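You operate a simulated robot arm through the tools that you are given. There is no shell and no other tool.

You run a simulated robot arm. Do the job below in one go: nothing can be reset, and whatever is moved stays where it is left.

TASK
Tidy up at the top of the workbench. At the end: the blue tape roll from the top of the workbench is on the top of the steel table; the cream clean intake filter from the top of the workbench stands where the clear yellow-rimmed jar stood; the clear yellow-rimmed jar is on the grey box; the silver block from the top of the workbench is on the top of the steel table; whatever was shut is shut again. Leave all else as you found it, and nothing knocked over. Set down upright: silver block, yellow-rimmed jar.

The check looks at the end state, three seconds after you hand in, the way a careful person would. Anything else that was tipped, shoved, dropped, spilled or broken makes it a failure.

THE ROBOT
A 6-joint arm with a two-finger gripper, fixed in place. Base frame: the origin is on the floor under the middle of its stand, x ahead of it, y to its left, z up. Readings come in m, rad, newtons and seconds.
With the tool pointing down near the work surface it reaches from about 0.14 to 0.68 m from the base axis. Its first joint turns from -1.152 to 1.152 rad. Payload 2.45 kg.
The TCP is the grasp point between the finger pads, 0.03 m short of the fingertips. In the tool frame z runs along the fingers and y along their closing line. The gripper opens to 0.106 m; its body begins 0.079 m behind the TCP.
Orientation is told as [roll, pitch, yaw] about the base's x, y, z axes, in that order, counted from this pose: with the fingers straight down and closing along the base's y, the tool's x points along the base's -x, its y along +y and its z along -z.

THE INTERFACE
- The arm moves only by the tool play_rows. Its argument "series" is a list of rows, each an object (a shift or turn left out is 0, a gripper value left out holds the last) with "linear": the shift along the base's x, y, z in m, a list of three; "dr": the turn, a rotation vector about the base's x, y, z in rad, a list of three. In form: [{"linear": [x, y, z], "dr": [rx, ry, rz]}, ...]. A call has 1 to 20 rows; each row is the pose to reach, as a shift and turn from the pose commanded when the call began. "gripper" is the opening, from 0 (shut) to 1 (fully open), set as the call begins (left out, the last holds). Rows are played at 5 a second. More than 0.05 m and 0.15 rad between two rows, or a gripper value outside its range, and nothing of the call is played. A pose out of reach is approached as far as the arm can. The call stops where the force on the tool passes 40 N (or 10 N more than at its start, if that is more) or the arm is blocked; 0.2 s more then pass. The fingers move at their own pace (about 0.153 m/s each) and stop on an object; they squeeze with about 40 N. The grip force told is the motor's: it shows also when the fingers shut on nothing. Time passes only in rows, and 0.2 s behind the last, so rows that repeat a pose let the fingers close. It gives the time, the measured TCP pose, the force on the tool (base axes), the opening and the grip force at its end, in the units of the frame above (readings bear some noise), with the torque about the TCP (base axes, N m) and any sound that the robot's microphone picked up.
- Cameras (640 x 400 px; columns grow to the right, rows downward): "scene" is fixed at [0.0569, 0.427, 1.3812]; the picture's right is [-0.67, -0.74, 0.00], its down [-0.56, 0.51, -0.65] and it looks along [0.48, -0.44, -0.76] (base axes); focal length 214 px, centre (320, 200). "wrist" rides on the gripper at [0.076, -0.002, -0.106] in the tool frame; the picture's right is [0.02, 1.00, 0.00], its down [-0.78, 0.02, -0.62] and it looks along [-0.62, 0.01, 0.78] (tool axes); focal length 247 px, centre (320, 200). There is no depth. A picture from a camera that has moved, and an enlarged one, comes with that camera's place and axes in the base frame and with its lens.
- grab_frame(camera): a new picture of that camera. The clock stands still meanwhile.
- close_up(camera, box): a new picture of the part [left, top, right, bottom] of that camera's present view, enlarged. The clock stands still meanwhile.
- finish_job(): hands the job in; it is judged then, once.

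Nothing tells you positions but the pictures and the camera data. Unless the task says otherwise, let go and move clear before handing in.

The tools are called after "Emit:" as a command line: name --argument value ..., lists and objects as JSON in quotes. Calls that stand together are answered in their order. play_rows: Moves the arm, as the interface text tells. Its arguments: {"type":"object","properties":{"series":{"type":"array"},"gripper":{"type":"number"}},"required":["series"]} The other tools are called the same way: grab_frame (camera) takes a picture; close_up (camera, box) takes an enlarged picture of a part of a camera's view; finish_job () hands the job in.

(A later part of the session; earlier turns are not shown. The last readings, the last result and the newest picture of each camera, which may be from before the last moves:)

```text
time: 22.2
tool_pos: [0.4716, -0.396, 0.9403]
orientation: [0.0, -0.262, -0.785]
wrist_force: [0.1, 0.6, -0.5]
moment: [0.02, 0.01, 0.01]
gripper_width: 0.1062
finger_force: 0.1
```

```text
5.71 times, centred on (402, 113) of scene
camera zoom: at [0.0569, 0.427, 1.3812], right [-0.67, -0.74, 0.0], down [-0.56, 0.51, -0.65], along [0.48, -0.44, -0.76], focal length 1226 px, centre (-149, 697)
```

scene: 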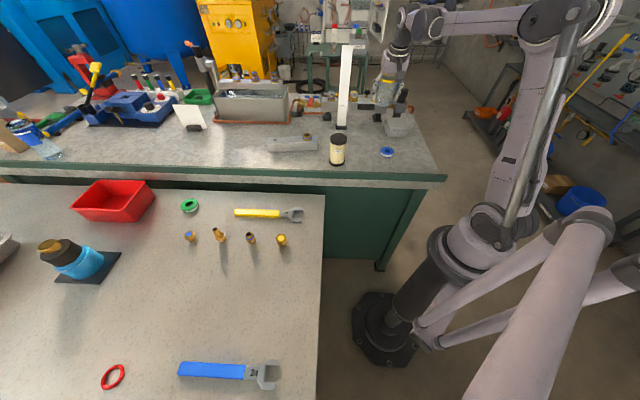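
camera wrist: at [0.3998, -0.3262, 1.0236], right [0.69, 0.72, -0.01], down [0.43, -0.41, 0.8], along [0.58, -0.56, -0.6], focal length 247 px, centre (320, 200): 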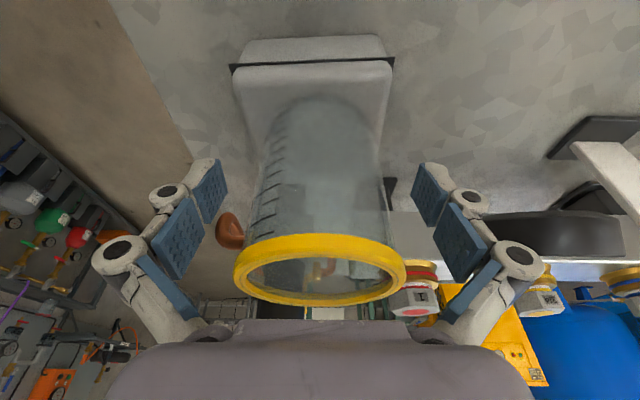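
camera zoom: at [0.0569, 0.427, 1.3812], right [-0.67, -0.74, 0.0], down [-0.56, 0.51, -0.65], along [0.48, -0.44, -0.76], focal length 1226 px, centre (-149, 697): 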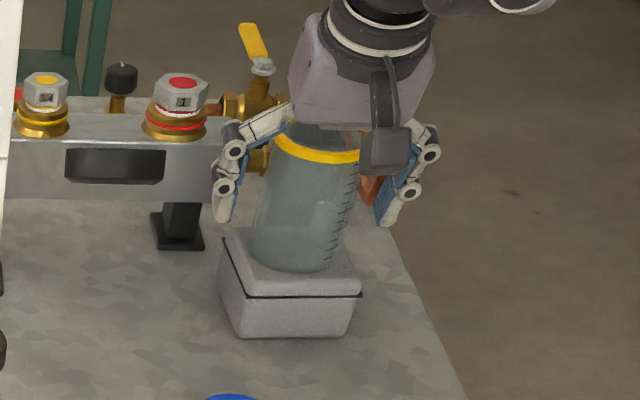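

The jar stands upright and centred on the box. I'll retreat straight up, then travel to a viewing pose in front of the filter.

Emit:
play_rows --series '[{"linear": [0, 0, 0.03]}, {"linear": [0, 0, 0.06]}, {"linear": [0, 0, 0.09]}, {"linear": [0, 0, 0.12]}, {"linear": [0, 0, 0.12]}]'

Emit:
grab_frame --camera "wrist"

Emit:
play_rows --series '[{"linear": [-0.006, 0.0385, 0], "dr": [0, 0, 0.026]}, {"linear": [-0.012, 0.077, 0], "dr": [0, 0, 0.052]}, {"linear": [-0.018, 0.1155, 0], "dr": [0, 0, 0.079]}, {"linear": [-0.024, 0.154, 0], "dr": [0, 0, 0.105]}, {"linear": [-0.03, 0.1925, 0], "dr": [0, 0, 0.131]}, {"linear": [-0.036, 0.231, 0], "dr": [0, 0, 0.157]}, {"linear": [-0.042, 0.2695, 0], "dr": [0, 0, 0.183]}, {"linear": [-0.048, 0.308, 0], "dr": [0, 0, 0.21]}, {"linear": [-0.054, 0.3465, 0], "dr": [0, 0, 0.236]}, {"linear": [-0.059, 0.384, 0], "dr": [0, 0, 0.262]}, {"linear": [-0.059, 0.384, 0], "dr": [0, 0, 0.262]}]'

Emit:
grab_frame --camera "wrist"

Emit:
grab_frame --camera "scene"

```text
time: 23.4
tool_pos: [0.4718, -0.3955, 1.0612]
orientation: [0.0, -0.262, -0.786]
wrist_force: [0.4, 0.0, 0.6]
moment: [0.03, 0.0, 0.0]
gripper_width: 0.1059
finger_force: 0.1
```

```text
taken
camera wrist: at [0.4002, -0.3257, 1.1445], right [0.69, 0.72, -0.01], down [0.43, -0.41, 0.8], along [0.58, -0.56, -0.6], focal length 247 px, centre (320, 200)
```

wrist: 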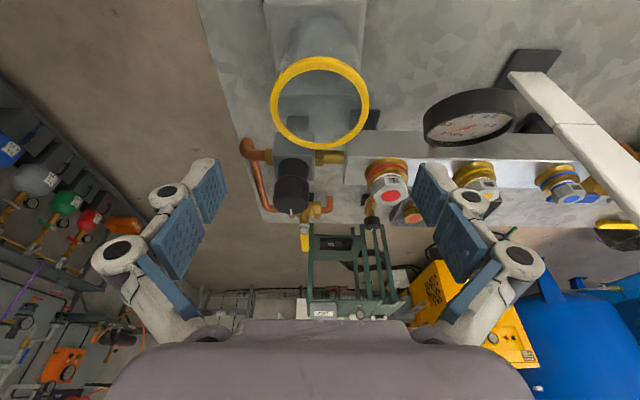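

```text
time: 25.8
tool_pos: [0.414, -0.0122, 1.0604]
orientation: [0.001, -0.261, -0.521]
wrist_force: [-0.4, -0.8, -0.7]
moment: [-0.02, 0.05, -0.02]
gripper_width: 0.1059
finger_force: 0.0
```

```text
taken
camera wrist: at [0.3258, 0.0375, 1.1435], right [0.48, 0.88, -0.01], down [0.52, -0.28, 0.8], along [0.7, -0.39, -0.6], focal length 247 px, centre (320, 200)
```

wrist: 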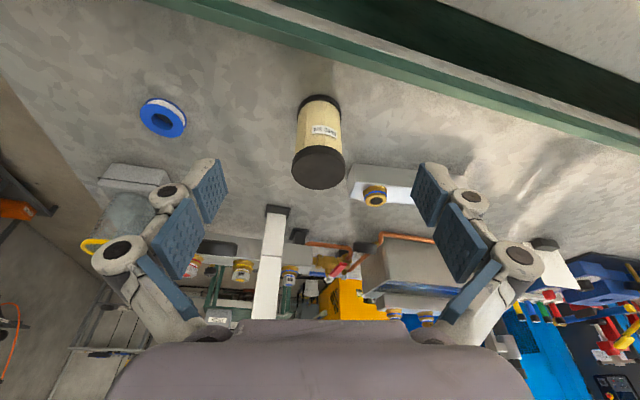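

```text
taken
```

scene: 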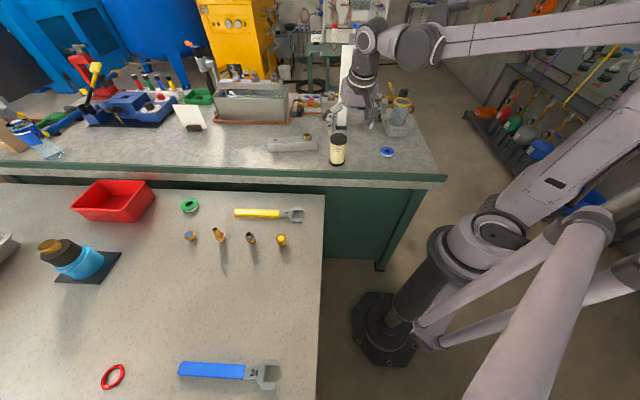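

The jar stands on the box and everything else looks untouched. The filter axis is at about (0.4995, -0.0625), top z≈0.948; I'll move over it and start down.

Emit:
play_rows --series '[{"linear": [0.029, -0.0168, 0]}, {"linear": [0.058, -0.0336, 0]}, {"linear": [0.0875, -0.0505, 0]}, {"linear": [0.0875, -0.0505, -0.035]}, {"linear": [0.0875, -0.0505, -0.07]}, {"linear": [0.0875, -0.0505, -0.1]}, {"linear": [0.0875, -0.0505, -0.1]}]'

Emit:
grab_frame --camera "wrist"

Emit:
close_up --camera "scene" --box '[270, 60, 410, 190]'

```text
time: 27.4
tool_pos: [0.4992, -0.0618, 0.9588]
orientation: [0.0, -0.261, -0.522]
wrist_force: [0.6, -0.9, 0.2]
moment: [0.04, 0.01, 0.0]
gripper_width: 0.106
finger_force: 0.0
```

```text
taken
camera wrist: at [0.4114, -0.0137, 1.0428], right [0.48, 0.88, -0.01], down [0.52, -0.28, 0.8], along [0.7, -0.39, -0.6], focal length 247 px, centre (320, 200)
```

wrist: 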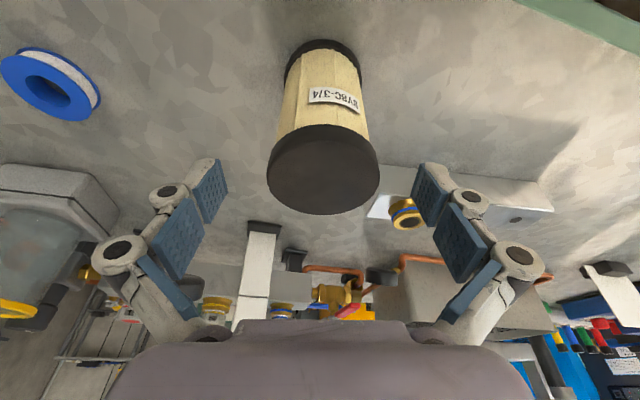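

```text
3.08 times, centred on (340, 125) of scene
camera zoom: at [0.0569, 0.427, 1.3812], right [-0.67, -0.74, 0.0], down [-0.56, 0.51, -0.65], along [0.48, -0.44, -0.76], focal length 660 px, centre (258, 431)
```

zoom: 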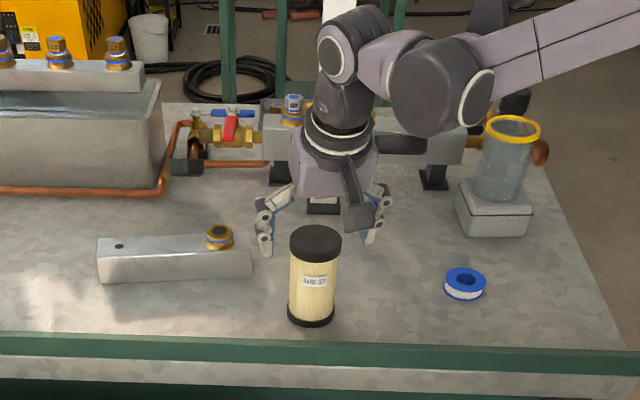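

The filter top is centred between the pads. I'll descend the remaining 6.5 cm and close.

Emit:
play_rows --series '[{"linear": [-0.001, 0.0008, -0.022]}, {"linear": [-0.0015, 0.001, -0.044]}, {"linear": [-0.0015, 0.001, -0.065]}, {"linear": [-0.0015, 0.001, -0.065]}]'

Emit:
play_rows --series '[{"linear": [0, 0, 0]}, {"linear": [0, 0, 0]}, {"linear": [0, 0, 0]}, {"linear": [0, 0, 0]}, {"linear": [0, 0, 0]}]' --gripper 0.0

Emit:
grab_frame --camera "wrist"

Emit:
close_up --camera "scene" --box '[270, 60, 410, 190]'

```text
time: 28.4
tool_pos: [0.4981, -0.0599, 0.8943]
orientation: [-0.001, -0.261, -0.521]
wrist_force: [0.6, 1.0, -0.8]
moment: [0.01, -0.02, -0.01]
gripper_width: 0.106
finger_force: 0.2
```

```text
time: 29.6
tool_pos: [0.4991, -0.0618, 0.8945]
orientation: [-0.001, -0.264, -0.522]
wrist_force: [-0.3, 2.4, 16.8]
moment: [-0.27, -0.32, 0.03]
gripper_width: 0.0608
finger_force: 40.7
```

```text
taken
camera wrist: at [0.4103, -0.0119, 0.9782], right [0.48, 0.88, -0.01], down [0.52, -0.28, 0.8], along [0.7, -0.39, -0.59], focal length 247 px, centre (320, 200)
```

wrist: 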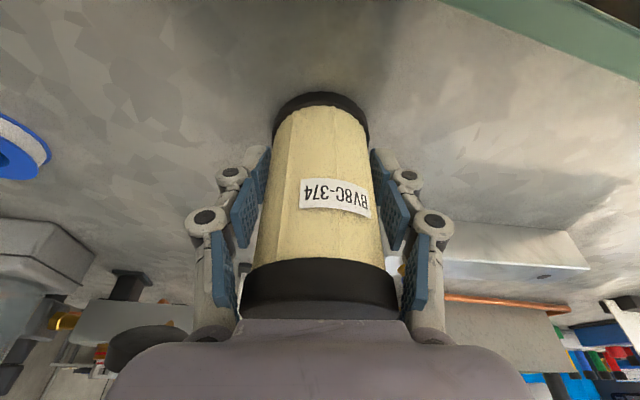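

```text
3.08 times, centred on (340, 125) of scene
camera zoom: at [0.0566, 0.4271, 1.3811], right [-0.67, -0.74, 0.0], down [-0.56, 0.51, -0.65], along [0.48, -0.44, -0.76], focal length 660 px, centre (258, 431)
```

zoom: 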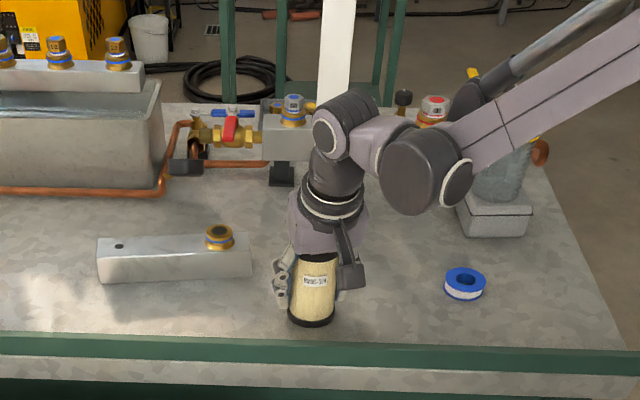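

The filter is gripped at 0.061 m. I'll lift slightly to verify it is secure and level.

Emit:
play_rows --series '[{"linear": [0, 0, 0.01]}, {"linear": [0, 0, 0.025]}, {"linear": [0, 0, 0.05]}, {"linear": [0, 0, 0.05]}]'

Emit:
grab_frame --camera "wrist"

Emit:
close_up --camera "scene" --box '[270, 60, 410, 190]'

```text
time: 30.6
tool_pos: [0.498, -0.0605, 0.9452]
orientation: [0.0, -0.261, -0.523]
wrist_force: [0.3, -0.8, -1.5]
moment: [0.03, 0.0, 0.0]
gripper_width: 0.0604
finger_force: 40.1
```

```text
taken
camera wrist: at [0.4105, -0.0121, 1.0288], right [0.48, 0.88, -0.01], down [0.52, -0.28, 0.8], along [0.7, -0.39, -0.6], focal length 247 px, centre (320, 200)
```

wrist: 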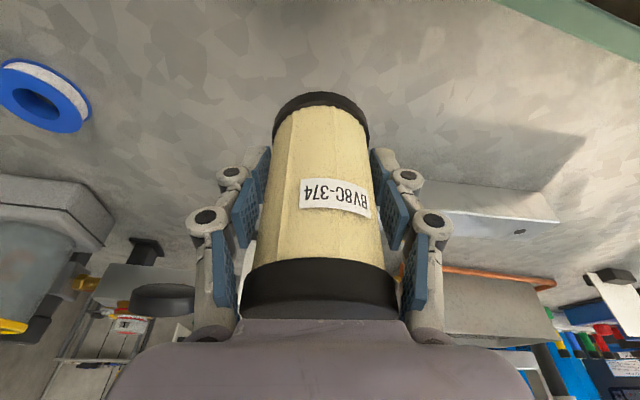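

```text
3.08 times, centred on (340, 125) of scene
camera zoom: at [0.0569, 0.427, 1.3812], right [-0.67, -0.74, 0.0], down [-0.56, 0.51, -0.65], along [0.48, -0.44, -0.76], focal length 660 px, centre (258, 431)
```

zoom: 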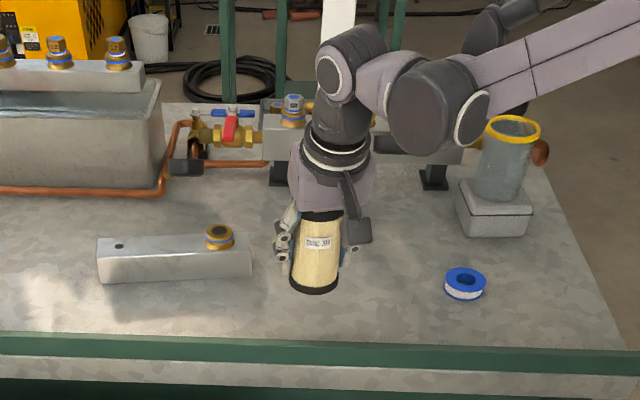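

The filter is held level. I'll raise it and carry it above the jar's old spot, then check clearance to the post.

Emit:
play_rows --series '[{"linear": [0, 0, 0.04]}, {"linear": [0, 0, 0.085]}, {"linear": [0.0227, -0.0283, 0.085]}, {"linear": [0.0454, -0.0565, 0.085]}, {"linear": [0.0682, -0.0848, 0.085]}, {"linear": [0.0909, -0.113, 0.085]}, {"linear": [0.1136, -0.1413, 0.085]}, {"linear": [0.1136, -0.1413, 0.085]}]'

Emit:
grab_frame --camera "wrist"

Emit:
close_up --camera "scene" --box '[280, 40, 420, 180]'

```text
time: 32.4
tool_pos: [0.6104, -0.2041, 1.0312]
orientation: [-0.001, -0.261, -0.523]
wrist_force: [0.1, 0.4, -2.2]
moment: [-0.03, -0.01, -0.03]
gripper_width: 0.0589
finger_force: 39.7
```

```text
taken
camera wrist: at [0.5227, -0.1553, 1.1142], right [0.48, 0.88, -0.01], down [0.52, -0.28, 0.8], along [0.7, -0.39, -0.6], focal length 247 px, centre (320, 200)
```

wrist: 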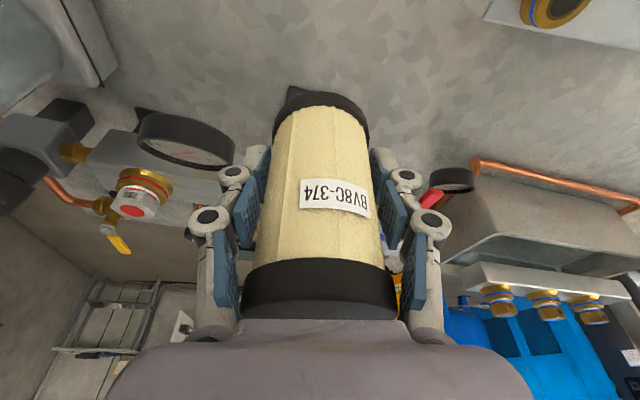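

```text
2.86 times, centred on (350, 110) of scene
camera zoom: at [0.0569, 0.427, 1.3812], right [-0.67, -0.74, 0.0], down [-0.56, 0.51, -0.65], along [0.48, -0.44, -0.76], focal length 613 px, centre (234, 457)
```

zoom: 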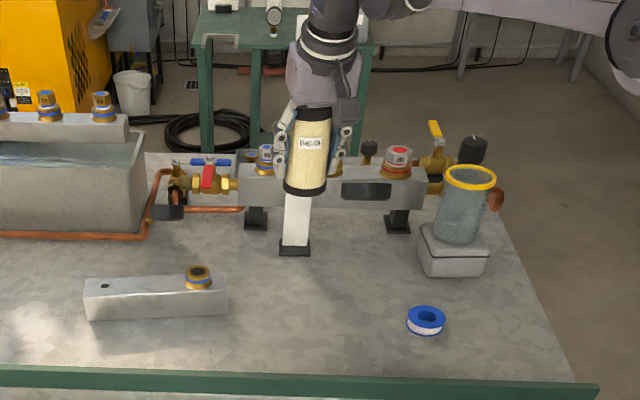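

The post and its foot are clear of the filter's descent path, matching where the jar stood. I'll lower most of the way, then finish in small steps.

Emit:
play_rows --series '[{"linear": [0, 0, -0.035]}, {"linear": [0, 0, -0.07]}, {"linear": [0, 0, -0.1]}, {"linear": [0, 0, -0.125]}, {"linear": [0, 0, -0.125]}]'

Emit:
close_up --camera "scene" --box '[300, 70, 400, 160]'

Emit:
grab_frame --camera "wrist"

```text
time: 33.6
tool_pos: [0.6096, -0.2025, 0.9036]
orientation: [0.0, -0.261, -0.522]
wrist_force: [-0.9, -0.3, -1.1]
moment: [0.01, -0.02, -0.01]
gripper_width: 0.0583
finger_force: 40.0
```

```text
4.44 times, centred on (350, 115) of scene
camera zoom: at [0.0569, 0.427, 1.3812], right [-0.67, -0.74, 0.0], down [-0.56, 0.51, -0.65], along [0.48, -0.44, -0.76], focal length 953 px, centre (187, 578)
```

zoom: 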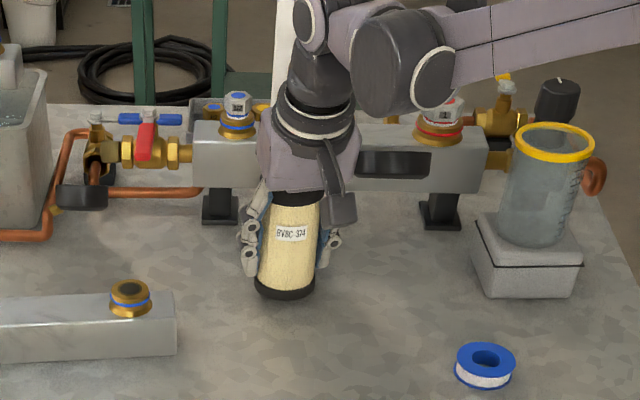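

```text
taken
camera wrist: at [0.5225, -0.1544, 0.9882], right [0.48, 0.88, -0.01], down [0.52, -0.28, 0.8], along [0.7, -0.39, -0.6], focal length 247 px, centre (320, 200)
```

wrist: 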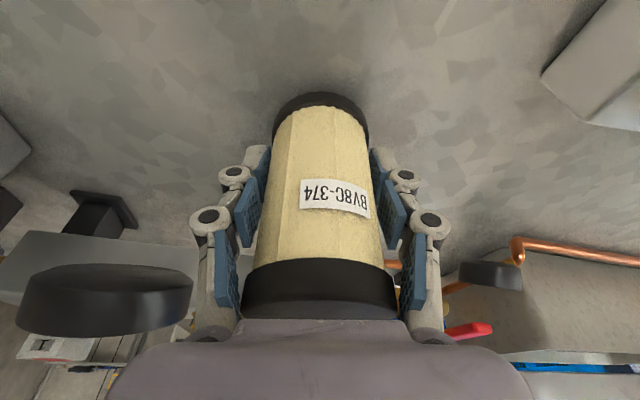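

Emit:
play_rows --series '[{"linear": [0, 0, -0.004]}, {"linear": [0, 0, -0.0075]}, {"linear": [0, 0, -0.0075]}]'

```text
time: 34.4
tool_pos: [0.6107, -0.2039, 0.8968]
orientation: [0.0, -0.26, -0.522]
wrist_force: [0.0, -0.7, -1.5]
moment: [0.01, 0.0, 0.0]
gripper_width: 0.0581
finger_force: 39.8
```

The filter is about 2–3 mm above the bench with no contact yet. I'll keep lowering in 1 mm steps.

Emit:
play_rows --series '[{"linear": [0, 0, -0.0012]}, {"linear": [0, 0, -0.0024]}, {"linear": [0, 0, -0.0024]}]'

```text
time: 35.2
tool_pos: [0.6121, -0.2029, 0.8958]
orientation: [0.001, -0.262, -0.522]
wrist_force: [-1.0, -0.3, 12.4]
moment: [-0.2, -0.28, -0.05]
gripper_width: 0.0578
finger_force: 39.3
```

Contact at about 12 N, so the filter is on the bench. I'll relieve it slightly and open the gripper.

Emit:
play_rows --series '[{"linear": [0, 0, 0.0006]}, {"linear": [0, 0, 0.0006]}]'

Emit:
play_rows --series '[{"linear": [0, 0, 0]}, {"linear": [0, 0, 0]}, {"linear": [0, 0, 0]}, {"linear": [0, 0, 0]}]' --gripper 1.0

Emit:
grab_frame --camera "wrist"

Emit:
close_up --camera "scene" --box '[300, 70, 400, 160]'

```text
time: 35.8
tool_pos: [0.6114, -0.203, 0.8967]
orientation: [0.0, -0.263, -0.521]
wrist_force: [0.6, -0.3, 11.7]
moment: [-0.23, -0.34, -0.03]
gripper_width: 0.0577
finger_force: 40.1
```

```text
time: 36.8
tool_pos: [0.6113, -0.203, 0.8943]
orientation: [0.0, -0.263, -0.523]
wrist_force: [0.1, -0.3, -0.1]
moment: [0.01, 0.01, -0.02]
gripper_width: 0.106
finger_force: 0.0
```

```text
taken
camera wrist: at [0.5234, -0.154, 0.9791], right [0.48, 0.88, -0.01], down [0.52, -0.28, 0.8], along [0.7, -0.39, -0.6], focal length 247 px, centre (320, 200)
```

wrist: 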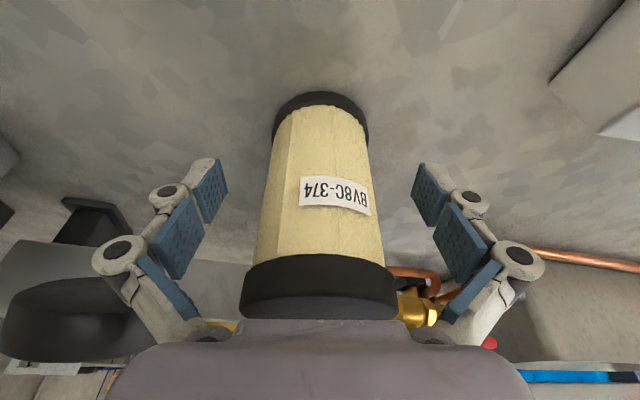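

```text
4.44 times, centred on (350, 115) of scene
camera zoom: at [0.0569, 0.427, 1.3812], right [-0.67, -0.74, 0.0], down [-0.56, 0.51, -0.65], along [0.48, -0.44, -0.76], focal length 953 px, centre (187, 578)
```

zoom: 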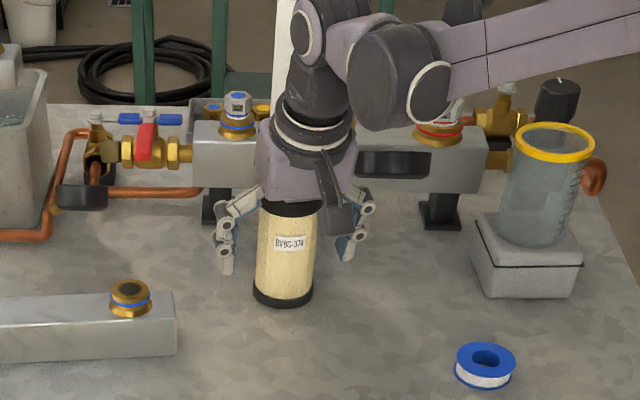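

The filter stands where the jar was, clear of the post. I'll retreat straight up, then go to look at the tape roll with the tool vertical.

Emit:
play_rows --series '[{"linear": [0, 0, 0.035]}, {"linear": [0, 0, 0.07]}, {"linear": [0, 0, 0.105]}, {"linear": [0, 0, 0.14]}, {"linear": [0, 0, 0.165]}, {"linear": [0, 0, 0.165]}]'

Emit:
play_rows --series '[{"linear": [-0.04, 0.0, 0], "dr": [0.0187, 0.0324, 0]}, {"linear": [-0.08, 0.0, 0], "dr": [0.0374, 0.0649, 0]}, {"linear": [-0.12, 0.0, 0], "dr": [0.0561, 0.0973, 0]}, {"linear": [-0.16, -0.0, 0], "dr": [0.0749, 0.1297, 0]}, {"linear": [-0.2, 0.0, 0], "dr": [0.0936, 0.1621, 0]}, {"linear": [-0.24, 0.0, -0.01], "dr": [0.1123, 0.1946, 0]}, {"linear": [-0.28, 0.0, -0.02], "dr": [0.131, 0.227, 0]}, {"linear": [-0.28, 0.0, -0.02], "dr": [0.131, 0.227, 0]}]'

Emit:
grab_frame --camera "wrist"

Emit:
grab_frame --camera "scene"

```text
time: 38.2
tool_pos: [0.6119, -0.2046, 1.0607]
orientation: [0.001, -0.262, -0.522]
wrist_force: [0.3, -0.9, 0.4]
moment: [-0.03, -0.01, 0.01]
gripper_width: 0.1064
finger_force: 0.0
```

```text
time: 40.0
tool_pos: [0.3307, -0.2042, 1.0388]
orientation: [-0.001, -0.001, -0.522]
wrist_force: [0.3, -0.7, 0.5]
moment: [0.0, 0.01, 0.01]
gripper_width: 0.106
finger_force: 0.1
```

```text
taken
camera wrist: at [0.2653, -0.1678, 1.1461], right [0.48, 0.88, 0.0], down [0.69, -0.38, 0.62], along [0.55, -0.3, -0.78], focal length 247 px, centre (320, 200)
```

wrist: 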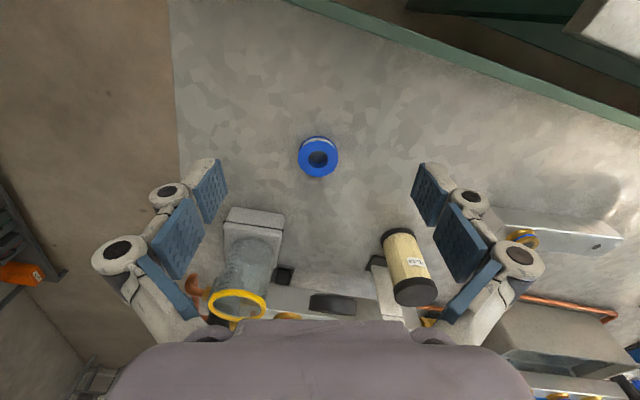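

```text
taken
```

scene: 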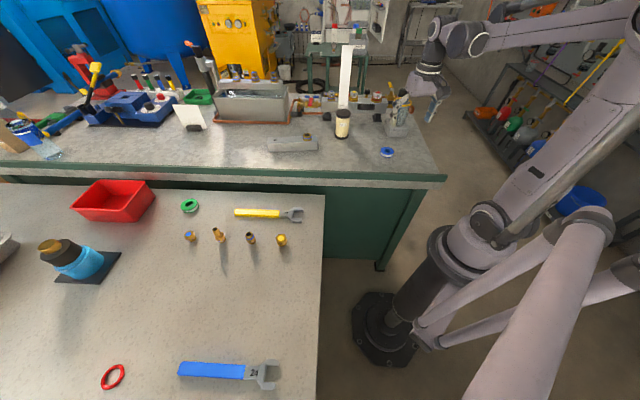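

The tape roll is centred in the wrist view at about (0.399, -0.243). I'll descend over it partway and refine.

Emit:
play_rows --series '[{"linear": [0.022, -0.013, -0.025]}, {"linear": [0.045, -0.0265, -0.05]}, {"linear": [0.0669, -0.0397, -0.08]}, {"linear": [0.0669, -0.0397, -0.1]}, {"linear": [0.0669, -0.0397, -0.1]}]'

Emit:
grab_frame --camera "wrist"

Emit:
close_up --camera "scene" --box '[330, 90, 450, 180]'

```text
time: 41.2
tool_pos: [0.3981, -0.2431, 0.9418]
orientation: [-0.001, 0.0, -0.524]
wrist_force: [0.4, 0.2, -0.5]
moment: [0.01, 0.01, -0.02]
gripper_width: 0.1062
finger_force: 0.0
```

```text
taken
camera wrist: at [0.3321, -0.2065, 1.0485], right [0.48, 0.88, 0.0], down [0.69, -0.38, 0.62], along [0.55, -0.3, -0.78], focal length 247 px, centre (320, 200)
```

wrist: 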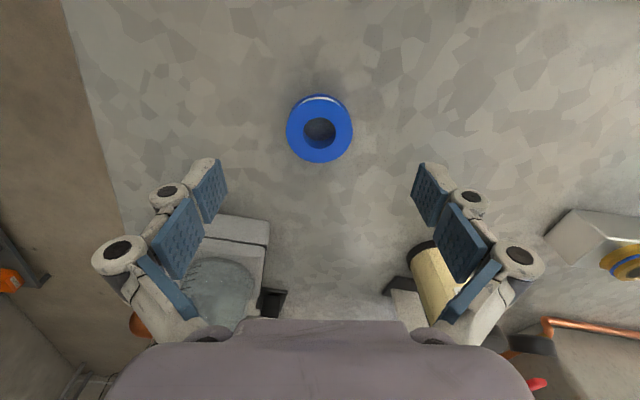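

```text
4.44 times, centred on (390, 135) of scene
camera zoom: at [0.0569, 0.427, 1.3812], right [-0.67, -0.74, 0.0], down [-0.56, 0.51, -0.65], along [0.48, -0.44, -0.76], focal length 953 px, centre (9, 489)
```

zoom: 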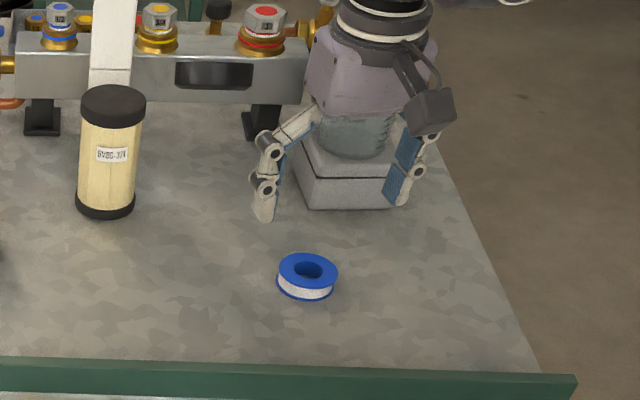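

The tool is centred on the tape at (0.398, -0.243). I'll pre-close the gripper to about 7 cm and descend around the roll, then grip.

Emit:
play_rows --series '[{"linear": [0, 0, 0]}, {"linear": [0, 0, 0]}, {"linear": [0, 0, -0.02]}, {"linear": [0, 0, -0.04]}, {"linear": [0, 0, -0.0576]}, {"linear": [0, 0, -0.0576]}]' --gripper 0.68

Emit:
grab_frame --camera "wrist"

Emit:
close_up --camera "scene" --box '[350, 110, 430, 180]'

```text
time: 42.6
tool_pos: [0.3974, -0.2434, 0.8836]
orientation: [0.0, 0.0, -0.523]
wrist_force: [0.0, -0.6, -0.1]
moment: [-0.02, -0.02, -0.03]
gripper_width: 0.0719
finger_force: 0.0
```

```text
taken
camera wrist: at [0.3319, -0.2069, 0.9905], right [0.48, 0.88, 0.0], down [0.69, -0.38, 0.62], along [0.55, -0.3, -0.78], focal length 247 px, centre (320, 200)
```

wrist: 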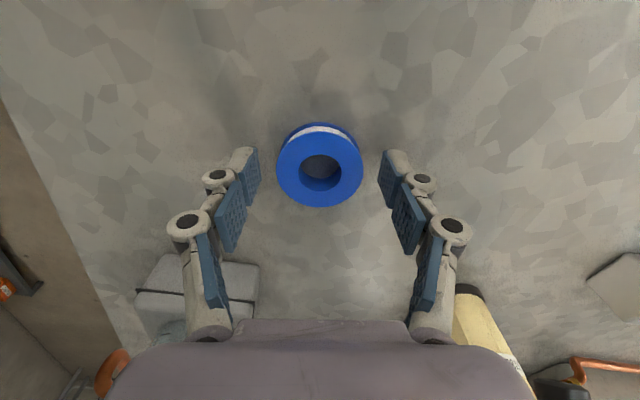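

```text
5.71 times, centred on (390, 145) of scene
camera zoom: at [0.0569, 0.427, 1.3812], right [-0.67, -0.74, 0.0], down [-0.56, 0.51, -0.65], along [0.48, -0.44, -0.76], focal length 1226 px, centre (-80, 514)
```

zoom: 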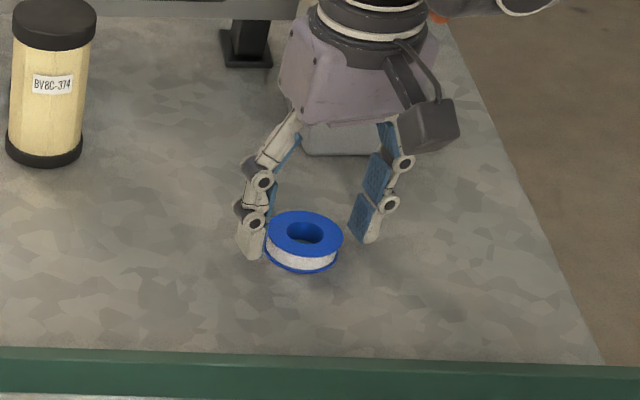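

The fingers straddle the roll with its centre on the closing line. I'll close the grip and lift slightly.

Emit:
play_rows --series '[{"linear": [-0.001, 0.0006, 0]}, {"linear": [-0.001, 0.0006, 0]}, {"linear": [-0.001, 0.0006, 0]}, {"linear": [-0.001, 0.0006, 0]}]' --gripper 0.0

Emit:
play_rows --series '[{"linear": [0, 0, 0.01]}, {"linear": [0, 0, 0.03]}, {"linear": [0, 0, 0.05]}, {"linear": [0, 0, 0.05]}]'

Emit:
grab_frame --camera "wrist"

Emit:
close_up --camera "scene" --box '[350, 100, 430, 170]'

```text
time: 43.6
tool_pos: [0.3967, -0.2428, 0.8837]
orientation: [-0.001, 0.0, -0.522]
wrist_force: [2.9, -2.2, 7.3]
moment: [-0.08, -0.07, 0.0]
gripper_width: 0.0499
finger_force: 40.1
```

```text
time: 44.6
tool_pos: [0.3978, -0.2419, 0.9342]
orientation: [0.0, 0.0, -0.522]
wrist_force: [-0.1, -0.3, -1.0]
moment: [0.0, -0.03, 0.01]
gripper_width: 0.0502
finger_force: 40.1
```

```text
taken
camera wrist: at [0.3318, -0.2056, 1.0412], right [0.48, 0.88, 0.0], down [0.69, -0.38, 0.62], along [0.55, -0.3, -0.78], focal length 247 px, centre (320, 200)
```

wrist: 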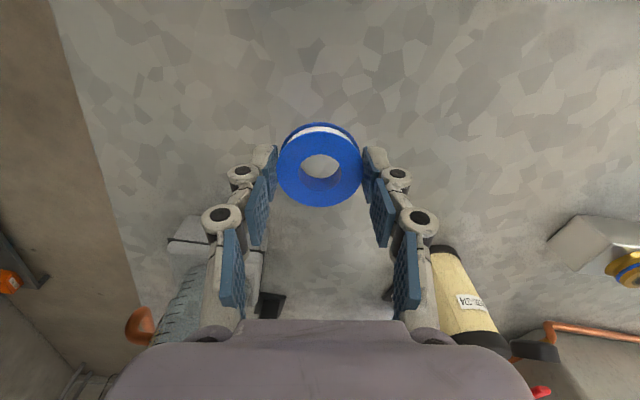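

```text
5.71 times, centred on (390, 135) of scene
camera zoom: at [0.0569, 0.427, 1.3812], right [-0.67, -0.74, 0.0], down [-0.56, 0.51, -0.65], along [0.48, -0.44, -0.76], focal length 1226 px, centre (-80, 571)
```

zoom: 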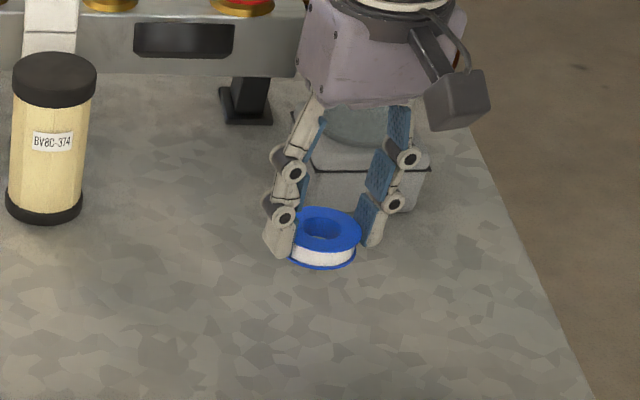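

The tape is held flat in the gripper. I'll lift it and swing over to the free area of the steel table around (0.26, 0.35).

Emit:
play_rows --series '[{"linear": [0, 0, 0.04]}, {"linear": [0, 0, 0.08]}, {"linear": [0, 0, 0.117]}, {"linear": [0.0065, 0.0384, 0.117], "dr": [0, 0, 0.035]}, {"linear": [0.013, 0.0768, 0.117], "dr": [0, 0, 0.07]}, {"linear": [0.0195, 0.115, 0.117], "dr": [0, 0, 0.105]}, {"linear": [0.026, 0.1536, 0.117], "dr": [0, 0, 0.14]}, {"linear": [0.0325, 0.192, 0.117], "dr": [0, 0, 0.175]}, {"linear": [0.0225, 0.232, 0.117], "dr": [0, 0, 0.21]}, {"linear": [0.0125, 0.272, 0.117], "dr": [0, 0, 0.245]}, {"linear": [0.0025, 0.312, 0.117], "dr": [0, 0, 0.28]}, {"linear": [-0.0075, 0.352, 0.117], "dr": [0, 0, 0.315]}, {"linear": [-0.0175, 0.392, 0.117], "dr": [0, 0, 0.35]}, {"linear": [-0.0411, 0.4312, 0.117], "dr": [0, 0, 0.385]}, {"linear": [-0.0647, 0.4704, 0.117], "dr": [0, 0, 0.42]}, {"linear": [-0.0883, 0.5096, 0.117], "dr": [0, 0, 0.455]}, {"linear": [-0.1119, 0.5488, 0.117], "dr": [0, 0, 0.49]}, {"linear": [-0.1355, 0.588, 0.117], "dr": [0, 0, 0.5236]}, {"linear": [-0.1355, 0.588, 0.117], "dr": [0, 0, 0.5236]}]'

Emit:
grab_frame --camera "wrist"

Emit:
grab_frame --camera "scene"

```text
time: 48.6
tool_pos: [0.263, 0.3462, 1.0509]
orientation: [-0.001, 0.002, 0.001]
wrist_force: [-0.4, -0.7, -0.8]
moment: [-0.03, 0.01, 0.04]
gripper_width: 0.05
finger_force: 40.2
```

```text
taken
camera wrist: at [0.1874, 0.3444, 1.1581], right [-0.02, 1.0, 0.0], down [0.78, 0.02, 0.62], along [0.62, 0.01, -0.78], focal length 247 px, centre (320, 200)
```

wrist: 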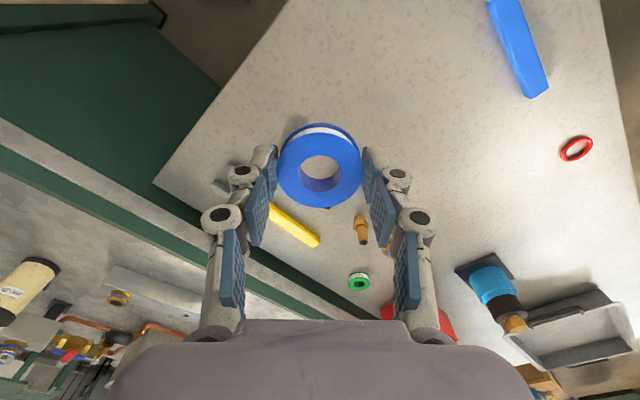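

```text
taken
```

scene: 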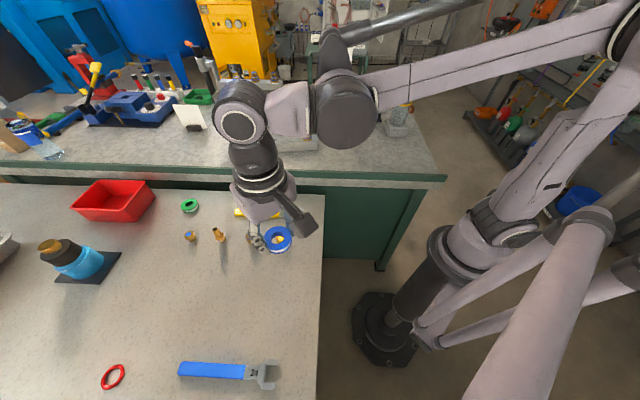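

The target spot directly below is clear tabletop, well inside the edge and away from the fittings. I'll lower the tape to a couple of centimetres above the table.

Emit:
play_rows --series '[{"linear": [0, 0, -0.04]}, {"linear": [0, 0, -0.08]}, {"linear": [0, 0, -0.12]}, {"linear": [0, 0, -0.15]}, {"linear": [0, 0, -0.17]}, {"linear": [0, 0, -0.17]}]'

Emit:
grab_frame --camera "wrist"

Emit:
close_up --camera "scene" --box '[180, 180, 360, 340]'

```text
time: 50.0
tool_pos: [0.2628, 0.3453, 0.8782]
orientation: [0.002, 0.0, 0.002]
wrist_force: [-0.2, 0.1, 0.0]
moment: [0.0, -0.01, 0.02]
gripper_width: 0.05
finger_force: 40.3
```

```text
taken
camera wrist: at [0.1867, 0.3436, 0.9855], right [-0.02, 1.0, 0.0], down [0.78, 0.02, 0.62], along [0.62, 0.01, -0.78], focal length 247 px, centre (320, 200)
```

wrist: 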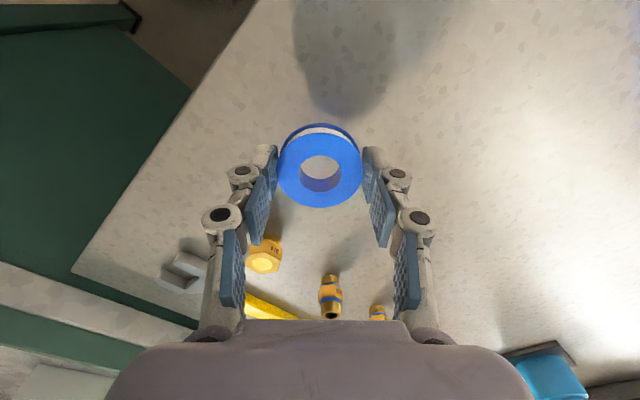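

```text
2.50 times, centred on (270, 260) of scene
camera zoom: at [0.0569, 0.427, 1.3812], right [-0.67, -0.74, 0.0], down [-0.56, 0.51, -0.65], along [0.48, -0.44, -0.76], focal length 536 px, centre (445, 50)
```

zoom: 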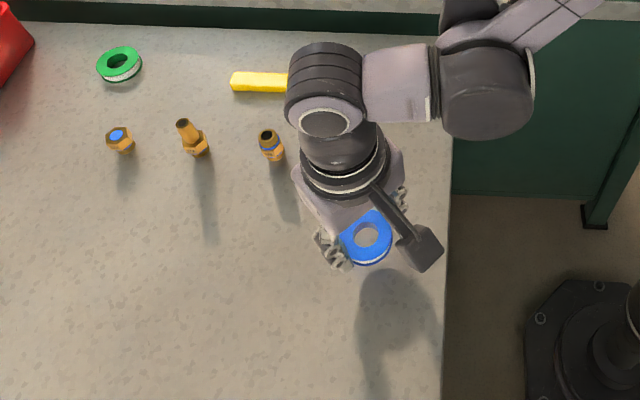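

Emit:
play_rows --series '[{"linear": [0, 0, -0.006]}, {"linear": [0, 0, -0.012]}, {"linear": [0, 0, -0.012]}]'

Emit:
close_up --camera "wrist" --box '[220, 80, 420, 280]'

```text
time: 50.8
tool_pos: [0.2624, 0.3464, 0.8686]
orientation: [0.001, -0.001, 0.002]
wrist_force: [0.4, -0.2, 0.0]
moment: [0.03, -0.01, -0.03]
gripper_width: 0.0504
finger_force: 40.2
```

```text
2.00 times, centred on (320, 180) of wrist
camera zoom: at [0.1869, 0.3436, 0.9751], right [-0.02, 1.0, 0.0], down [0.78, 0.02, 0.62], along [0.62, 0.01, -0.78], focal length 494 px, centre (320, 240)
```

zoom: 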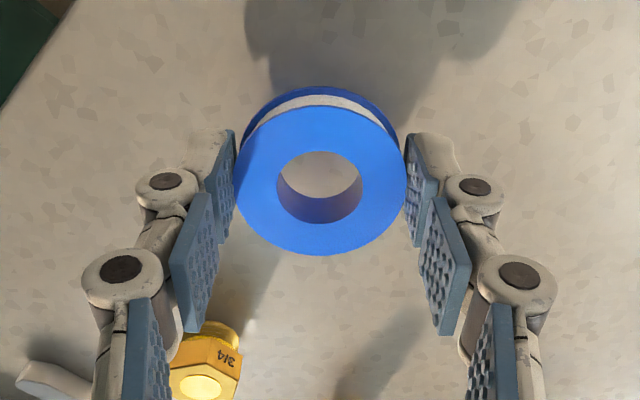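

Emit:
play_rows --series '[{"linear": [0, 0, -0.003]}, {"linear": [0, 0, -0.005]}, {"linear": [0, 0, -0.005]}]'

Emit:
play_rows --series '[{"linear": [0, 0, -0.002]}, {"linear": [0, 0, -0.002]}]'

```text
time: 51.6
tool_pos: [0.2623, 0.3445, 0.863]
orientation: [0.0, 0.0, 0.001]
wrist_force: [0.0, -0.2, -0.9]
moment: [-0.02, 0.0, 0.02]
gripper_width: 0.0501
finger_force: 40.0
```

```text
time: 52.2
tool_pos: [0.2619, 0.3463, 0.8613]
orientation: [0.001, -0.002, 0.001]
wrist_force: [-0.1, -0.2, -0.5]
moment: [-0.02, 0.0, -0.02]
gripper_width: 0.0505
finger_force: 39.5
```

The tape is still clear of the tabletop at z≈0.861. I'll keep lowering in 2 mm steps until I feel contact.

Emit:
play_rows --series '[{"linear": [0, 0, -0.002]}, {"linear": [0, 0, -0.002]}]'

Emit:
play_rows --series '[{"linear": [0, 0, -0.0015]}, {"linear": [0, 0, -0.0015]}]'

```text
time: 52.8
tool_pos: [0.2615, 0.346, 0.8585]
orientation: [0.001, -0.001, 0.002]
wrist_force: [-0.1, -0.8, 0.1]
moment: [0.03, 0.01, 0.03]
gripper_width: 0.0499
finger_force: 40.5
```

```text
time: 53.4
tool_pos: [0.2624, 0.3463, 0.8565]
orientation: [0.0, -0.001, 0.002]
wrist_force: [0.3, 0.6, 0.0]
moment: [0.02, -0.01, 0.01]
gripper_width: 0.0501
finger_force: 40.2
```

Emit:
play_rows --series '[{"linear": [0, 0, -0.0015]}, {"linear": [0, 0, -0.0015]}]'

Emit:
play_rows --series '[{"linear": [0, 0, -0.0015]}, {"linear": [0, 0, -0.0015]}]'

Emit:
close_up --camera "scene" --box '[230, 200, 350, 310]'

```text
time: 54.0
tool_pos: [0.2624, 0.3447, 0.8556]
orientation: [-0.001, 0.001, 0.002]
wrist_force: [-0.3, -0.5, -0.1]
moment: [-0.01, 0.0, 0.01]
gripper_width: 0.0502
finger_force: 39.2
```

```text
time: 54.6
tool_pos: [0.2617, 0.3457, 0.854]
orientation: [0.0, 0.0, 0.004]
wrist_force: [-0.5, -0.5, 0.4]
moment: [0.04, 0.0, -0.02]
gripper_width: 0.0501
finger_force: 40.2
```

```text
3.64 times, centred on (290, 255) of scene
camera zoom: at [0.0569, 0.427, 1.3812], right [-0.67, -0.74, 0.0], down [-0.56, 0.51, -0.65], along [0.48, -0.44, -0.76], focal length 780 px, centre (429, 0)
```

zoom: 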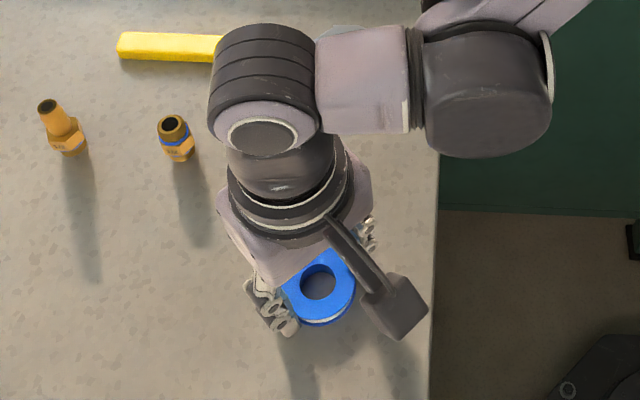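

Emit:
play_rows --series '[{"linear": [0, 0, -0.002]}, {"linear": [0, 0, -0.002]}]'

Emit:
play_rows --series '[{"linear": [0, 0, -0.002]}, {"linear": [0, 0, -0.002]}]'

Emit:
play_rows --series '[{"linear": [0, 0, -0.002]}, {"linear": [0, 0, -0.002]}]'

```text
time: 55.2
tool_pos: [0.2615, 0.3463, 0.8517]
orientation: [-0.001, -0.001, 0.001]
wrist_force: [-2.0, -0.8, 28.9]
moment: [0.0, -0.08, 0.05]
gripper_width: 0.0503
finger_force: 40.3
```

```text
time: 55.8
tool_pos: [0.2618, 0.3459, 0.8514]
orientation: [0.001, 0.001, 0.002]
wrist_force: [-2.7, -2.4, 27.7]
moment: [-0.07, -0.05, 0.02]
gripper_width: 0.0503
finger_force: 40.1
```

```text
time: 56.4
tool_pos: [0.2615, 0.3458, 0.8479]
orientation: [0.0, -0.002, 0.001]
wrist_force: [1.8, -1.9, 28.5]
moment: [-0.1, -0.09, 0.06]
gripper_width: 0.0501
finger_force: 40.4
```

Contact was reached at about z=0.853; the last steps just slid the roll slightly in the pads. I'll ease up 1 mm and open the gripper.

Emit:
play_rows --series '[{"linear": [0, 0, 0.001]}, {"linear": [0, 0, 0.001]}]'

Emit:
play_rows --series '[{"linear": [0, 0, 0]}, {"linear": [0, 0, 0]}, {"linear": [0, 0, 0]}]' --gripper 0.75

Emit:
play_rows --series '[{"linear": [0, 0, 0.03]}, {"linear": [0, 0, 0.07]}, {"linear": [0, 0, 0.11]}, {"linear": [0, 0, 0.15]}, {"linear": [0, 0, 0.19]}, {"linear": [0, 0, 0.19]}]'

Emit:
grab_frame --camera "wrist"

Emit:
grab_frame --camera "scene"

```text
time: 57.0
tool_pos: [0.2619, 0.3461, 0.8491]
orientation: [0.003, 0.001, 0.003]
wrist_force: [-0.9, 0.3, 0.0]
moment: [0.03, 0.0, 0.01]
gripper_width: 0.0502
finger_force: 40.0
```

```text
time: 57.8
tool_pos: [0.2627, 0.3465, 0.8491]
orientation: [-0.001, 0.0, 0.003]
wrist_force: [-0.5, 0.5, -0.5]
moment: [-0.01, -0.05, -0.04]
gripper_width: 0.0796
finger_force: 0.0
```

```text
time: 59.2
tool_pos: [0.265, 0.3467, 1.0395]
orientation: [-0.001, 0.0, 0.003]
wrist_force: [-0.2, 0.4, 0.2]
moment: [0.01, 0.03, 0.0]
gripper_width: 0.0793
finger_force: 0.0
```

```text
taken
camera wrist: at [0.1886, 0.3444, 1.1465], right [-0.02, 1.0, 0.0], down [0.78, 0.02, 0.62], along [0.62, 0.01, -0.78], focal length 247 px, centre (320, 200)
```

wrist: 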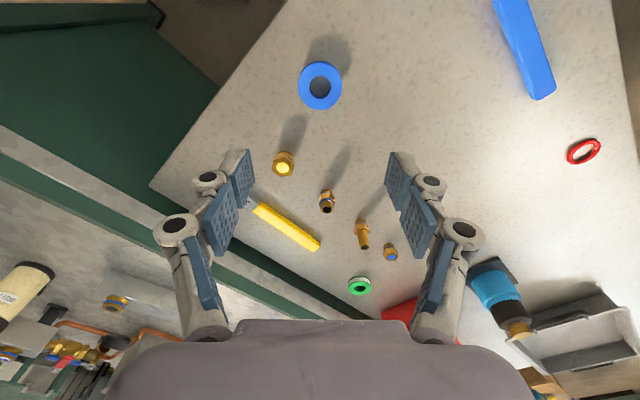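

```text
taken
```

scene: 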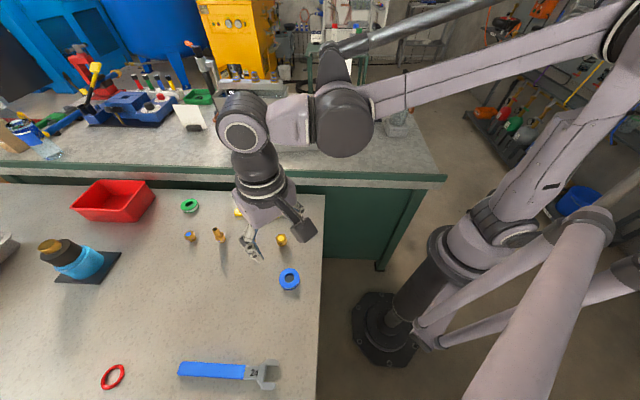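

The tape is now on the steel table. Next is the silver block: I'll swing over toward it with the gripper turned to about 52° so the fingers will close across its width, and take a look.

Emit:
play_rows --series '[{"linear": [0.0273, -0.0324, 0.001], "dr": [0, 0, 0.0706]}, {"linear": [0.0546, -0.0648, 0.002], "dr": [0, 0, 0.1412]}, {"linear": [0.0819, -0.0972, 0.003], "dr": [0, 0, 0.2118]}, {"linear": [0.1092, -0.1295, 0.004], "dr": [0, 0, 0.2825]}, {"linear": [0.1365, -0.1619, 0.005], "dr": [0, 0, 0.3531]}, {"linear": [0.1638, -0.1943, 0.006], "dr": [0, 0, 0.4237]}, {"linear": [0.1912, -0.2267, 0.007], "dr": [0, 0, 0.4943]}, {"linear": [0.2185, -0.2591, 0.008], "dr": [0, 0, 0.5649]}, {"linear": [0.2458, -0.2915, 0.009], "dr": [0, 0, 0.6355]}, {"linear": [0.2731, -0.3238, 0.01], "dr": [0, 0, 0.7062]}, {"linear": [0.3004, -0.3562, 0.01], "dr": [0, 0, 0.7768]}, {"linear": [0.3277, -0.3886, 0.01], "dr": [0, 0, 0.8474]}, {"linear": [0.355, -0.421, 0.0105], "dr": [0, 0, 0.918]}, {"linear": [0.355, -0.421, 0.0105], "dr": [0, 0, 0.918]}]' --gripper 1.0

Emit:
grab_frame --camera "wrist"

Emit:
grab_frame --camera "scene"

```text
time: 62.2
tool_pos: [0.6167, -0.0736, 1.0493]
orientation: [-0.001, 0.001, 0.92]
wrist_force: [-0.5, 0.8, -0.1]
moment: [0.01, 0.02, 0.03]
gripper_width: 0.1061
finger_force: 0.0
```

```text
taken
camera wrist: at [0.5739, -0.1362, 1.1566], right [-0.81, 0.59, 0.0], down [0.46, 0.63, 0.62], along [0.37, 0.5, -0.78], focal length 247 px, centre (320, 200)
```

wrist: 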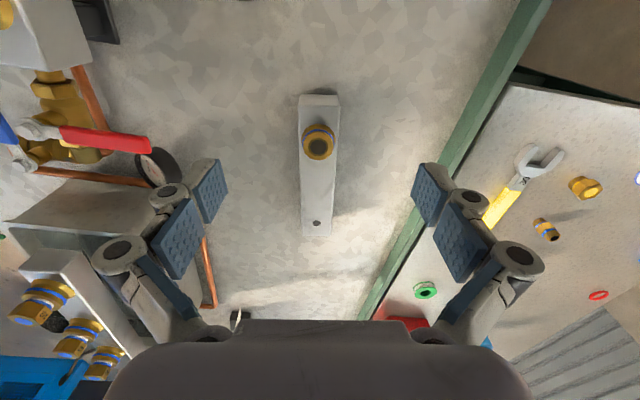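

```text
taken
```

scene: 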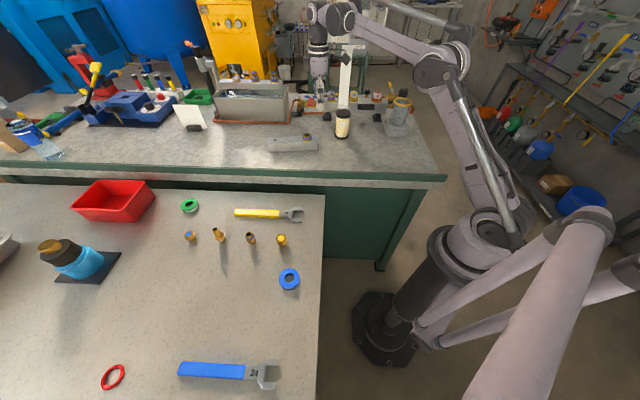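

The block is clearly in view: its ends are at about (0.627, -0.066) and (0.747, 0.092), centre (0.687, 0.013), aligned with my 52.6° yaw. I'll lean the tool about 20° so it can reach out, and move above the block near its centre of mass.

Emit:
play_rows --series '[{"linear": [0.0, 0.0, 0], "dr": [0.0693, -0.053, 0]}, {"linear": [0.016, 0.02, 0], "dr": [0.1387, -0.106, 0]}, {"linear": [0.032, 0.04, 0], "dr": [0.208, -0.159, 0]}, {"linear": [0.048, 0.06, 0], "dr": [0.2773, -0.212, 0]}, {"linear": [0.064, 0.079, 0], "dr": [0.2773, -0.212, 0]}, {"linear": [0.064, 0.079, 0], "dr": [0.2773, -0.212, 0]}]'

Emit:
grab_frame --camera "wrist"

Emit:
close_up --camera "scene" --box '[230, 20, 410, 180]'

```text
time: 63.6
tool_pos: [0.6807, 0.0048, 1.0506]
orientation: [0.0, -0.351, 0.917]
wrist_force: [0.0, 0.1, 0.6]
moment: [0.0, -0.03, 0.0]
gripper_width: 0.1062
finger_force: 0.0
```

```text
taken
camera wrist: at [0.6165, -0.0827, 1.1251], right [-0.81, 0.59, -0.01], down [0.3, 0.43, 0.85], along [0.51, 0.69, -0.52], focal length 247 px, centre (320, 200)
```

wrist: 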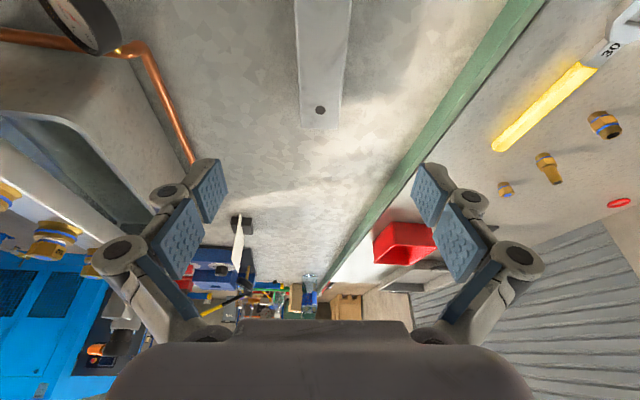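

```text
2.50 times, centred on (320, 100) of scene
camera zoom: at [0.0569, 0.427, 1.3812], right [-0.67, -0.74, 0.0], down [-0.56, 0.51, -0.65], along [0.48, -0.44, -0.76], focal length 536 px, centre (320, 450)
```

zoom: 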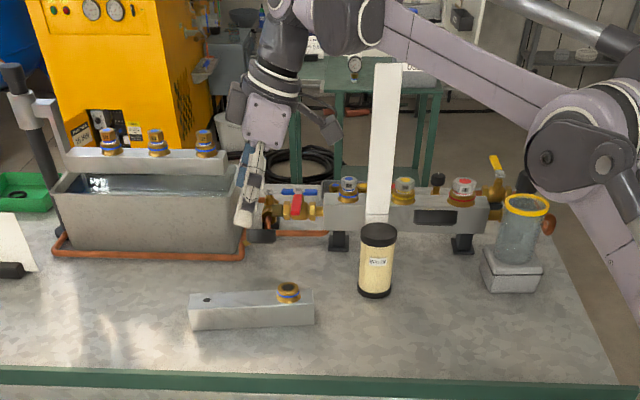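

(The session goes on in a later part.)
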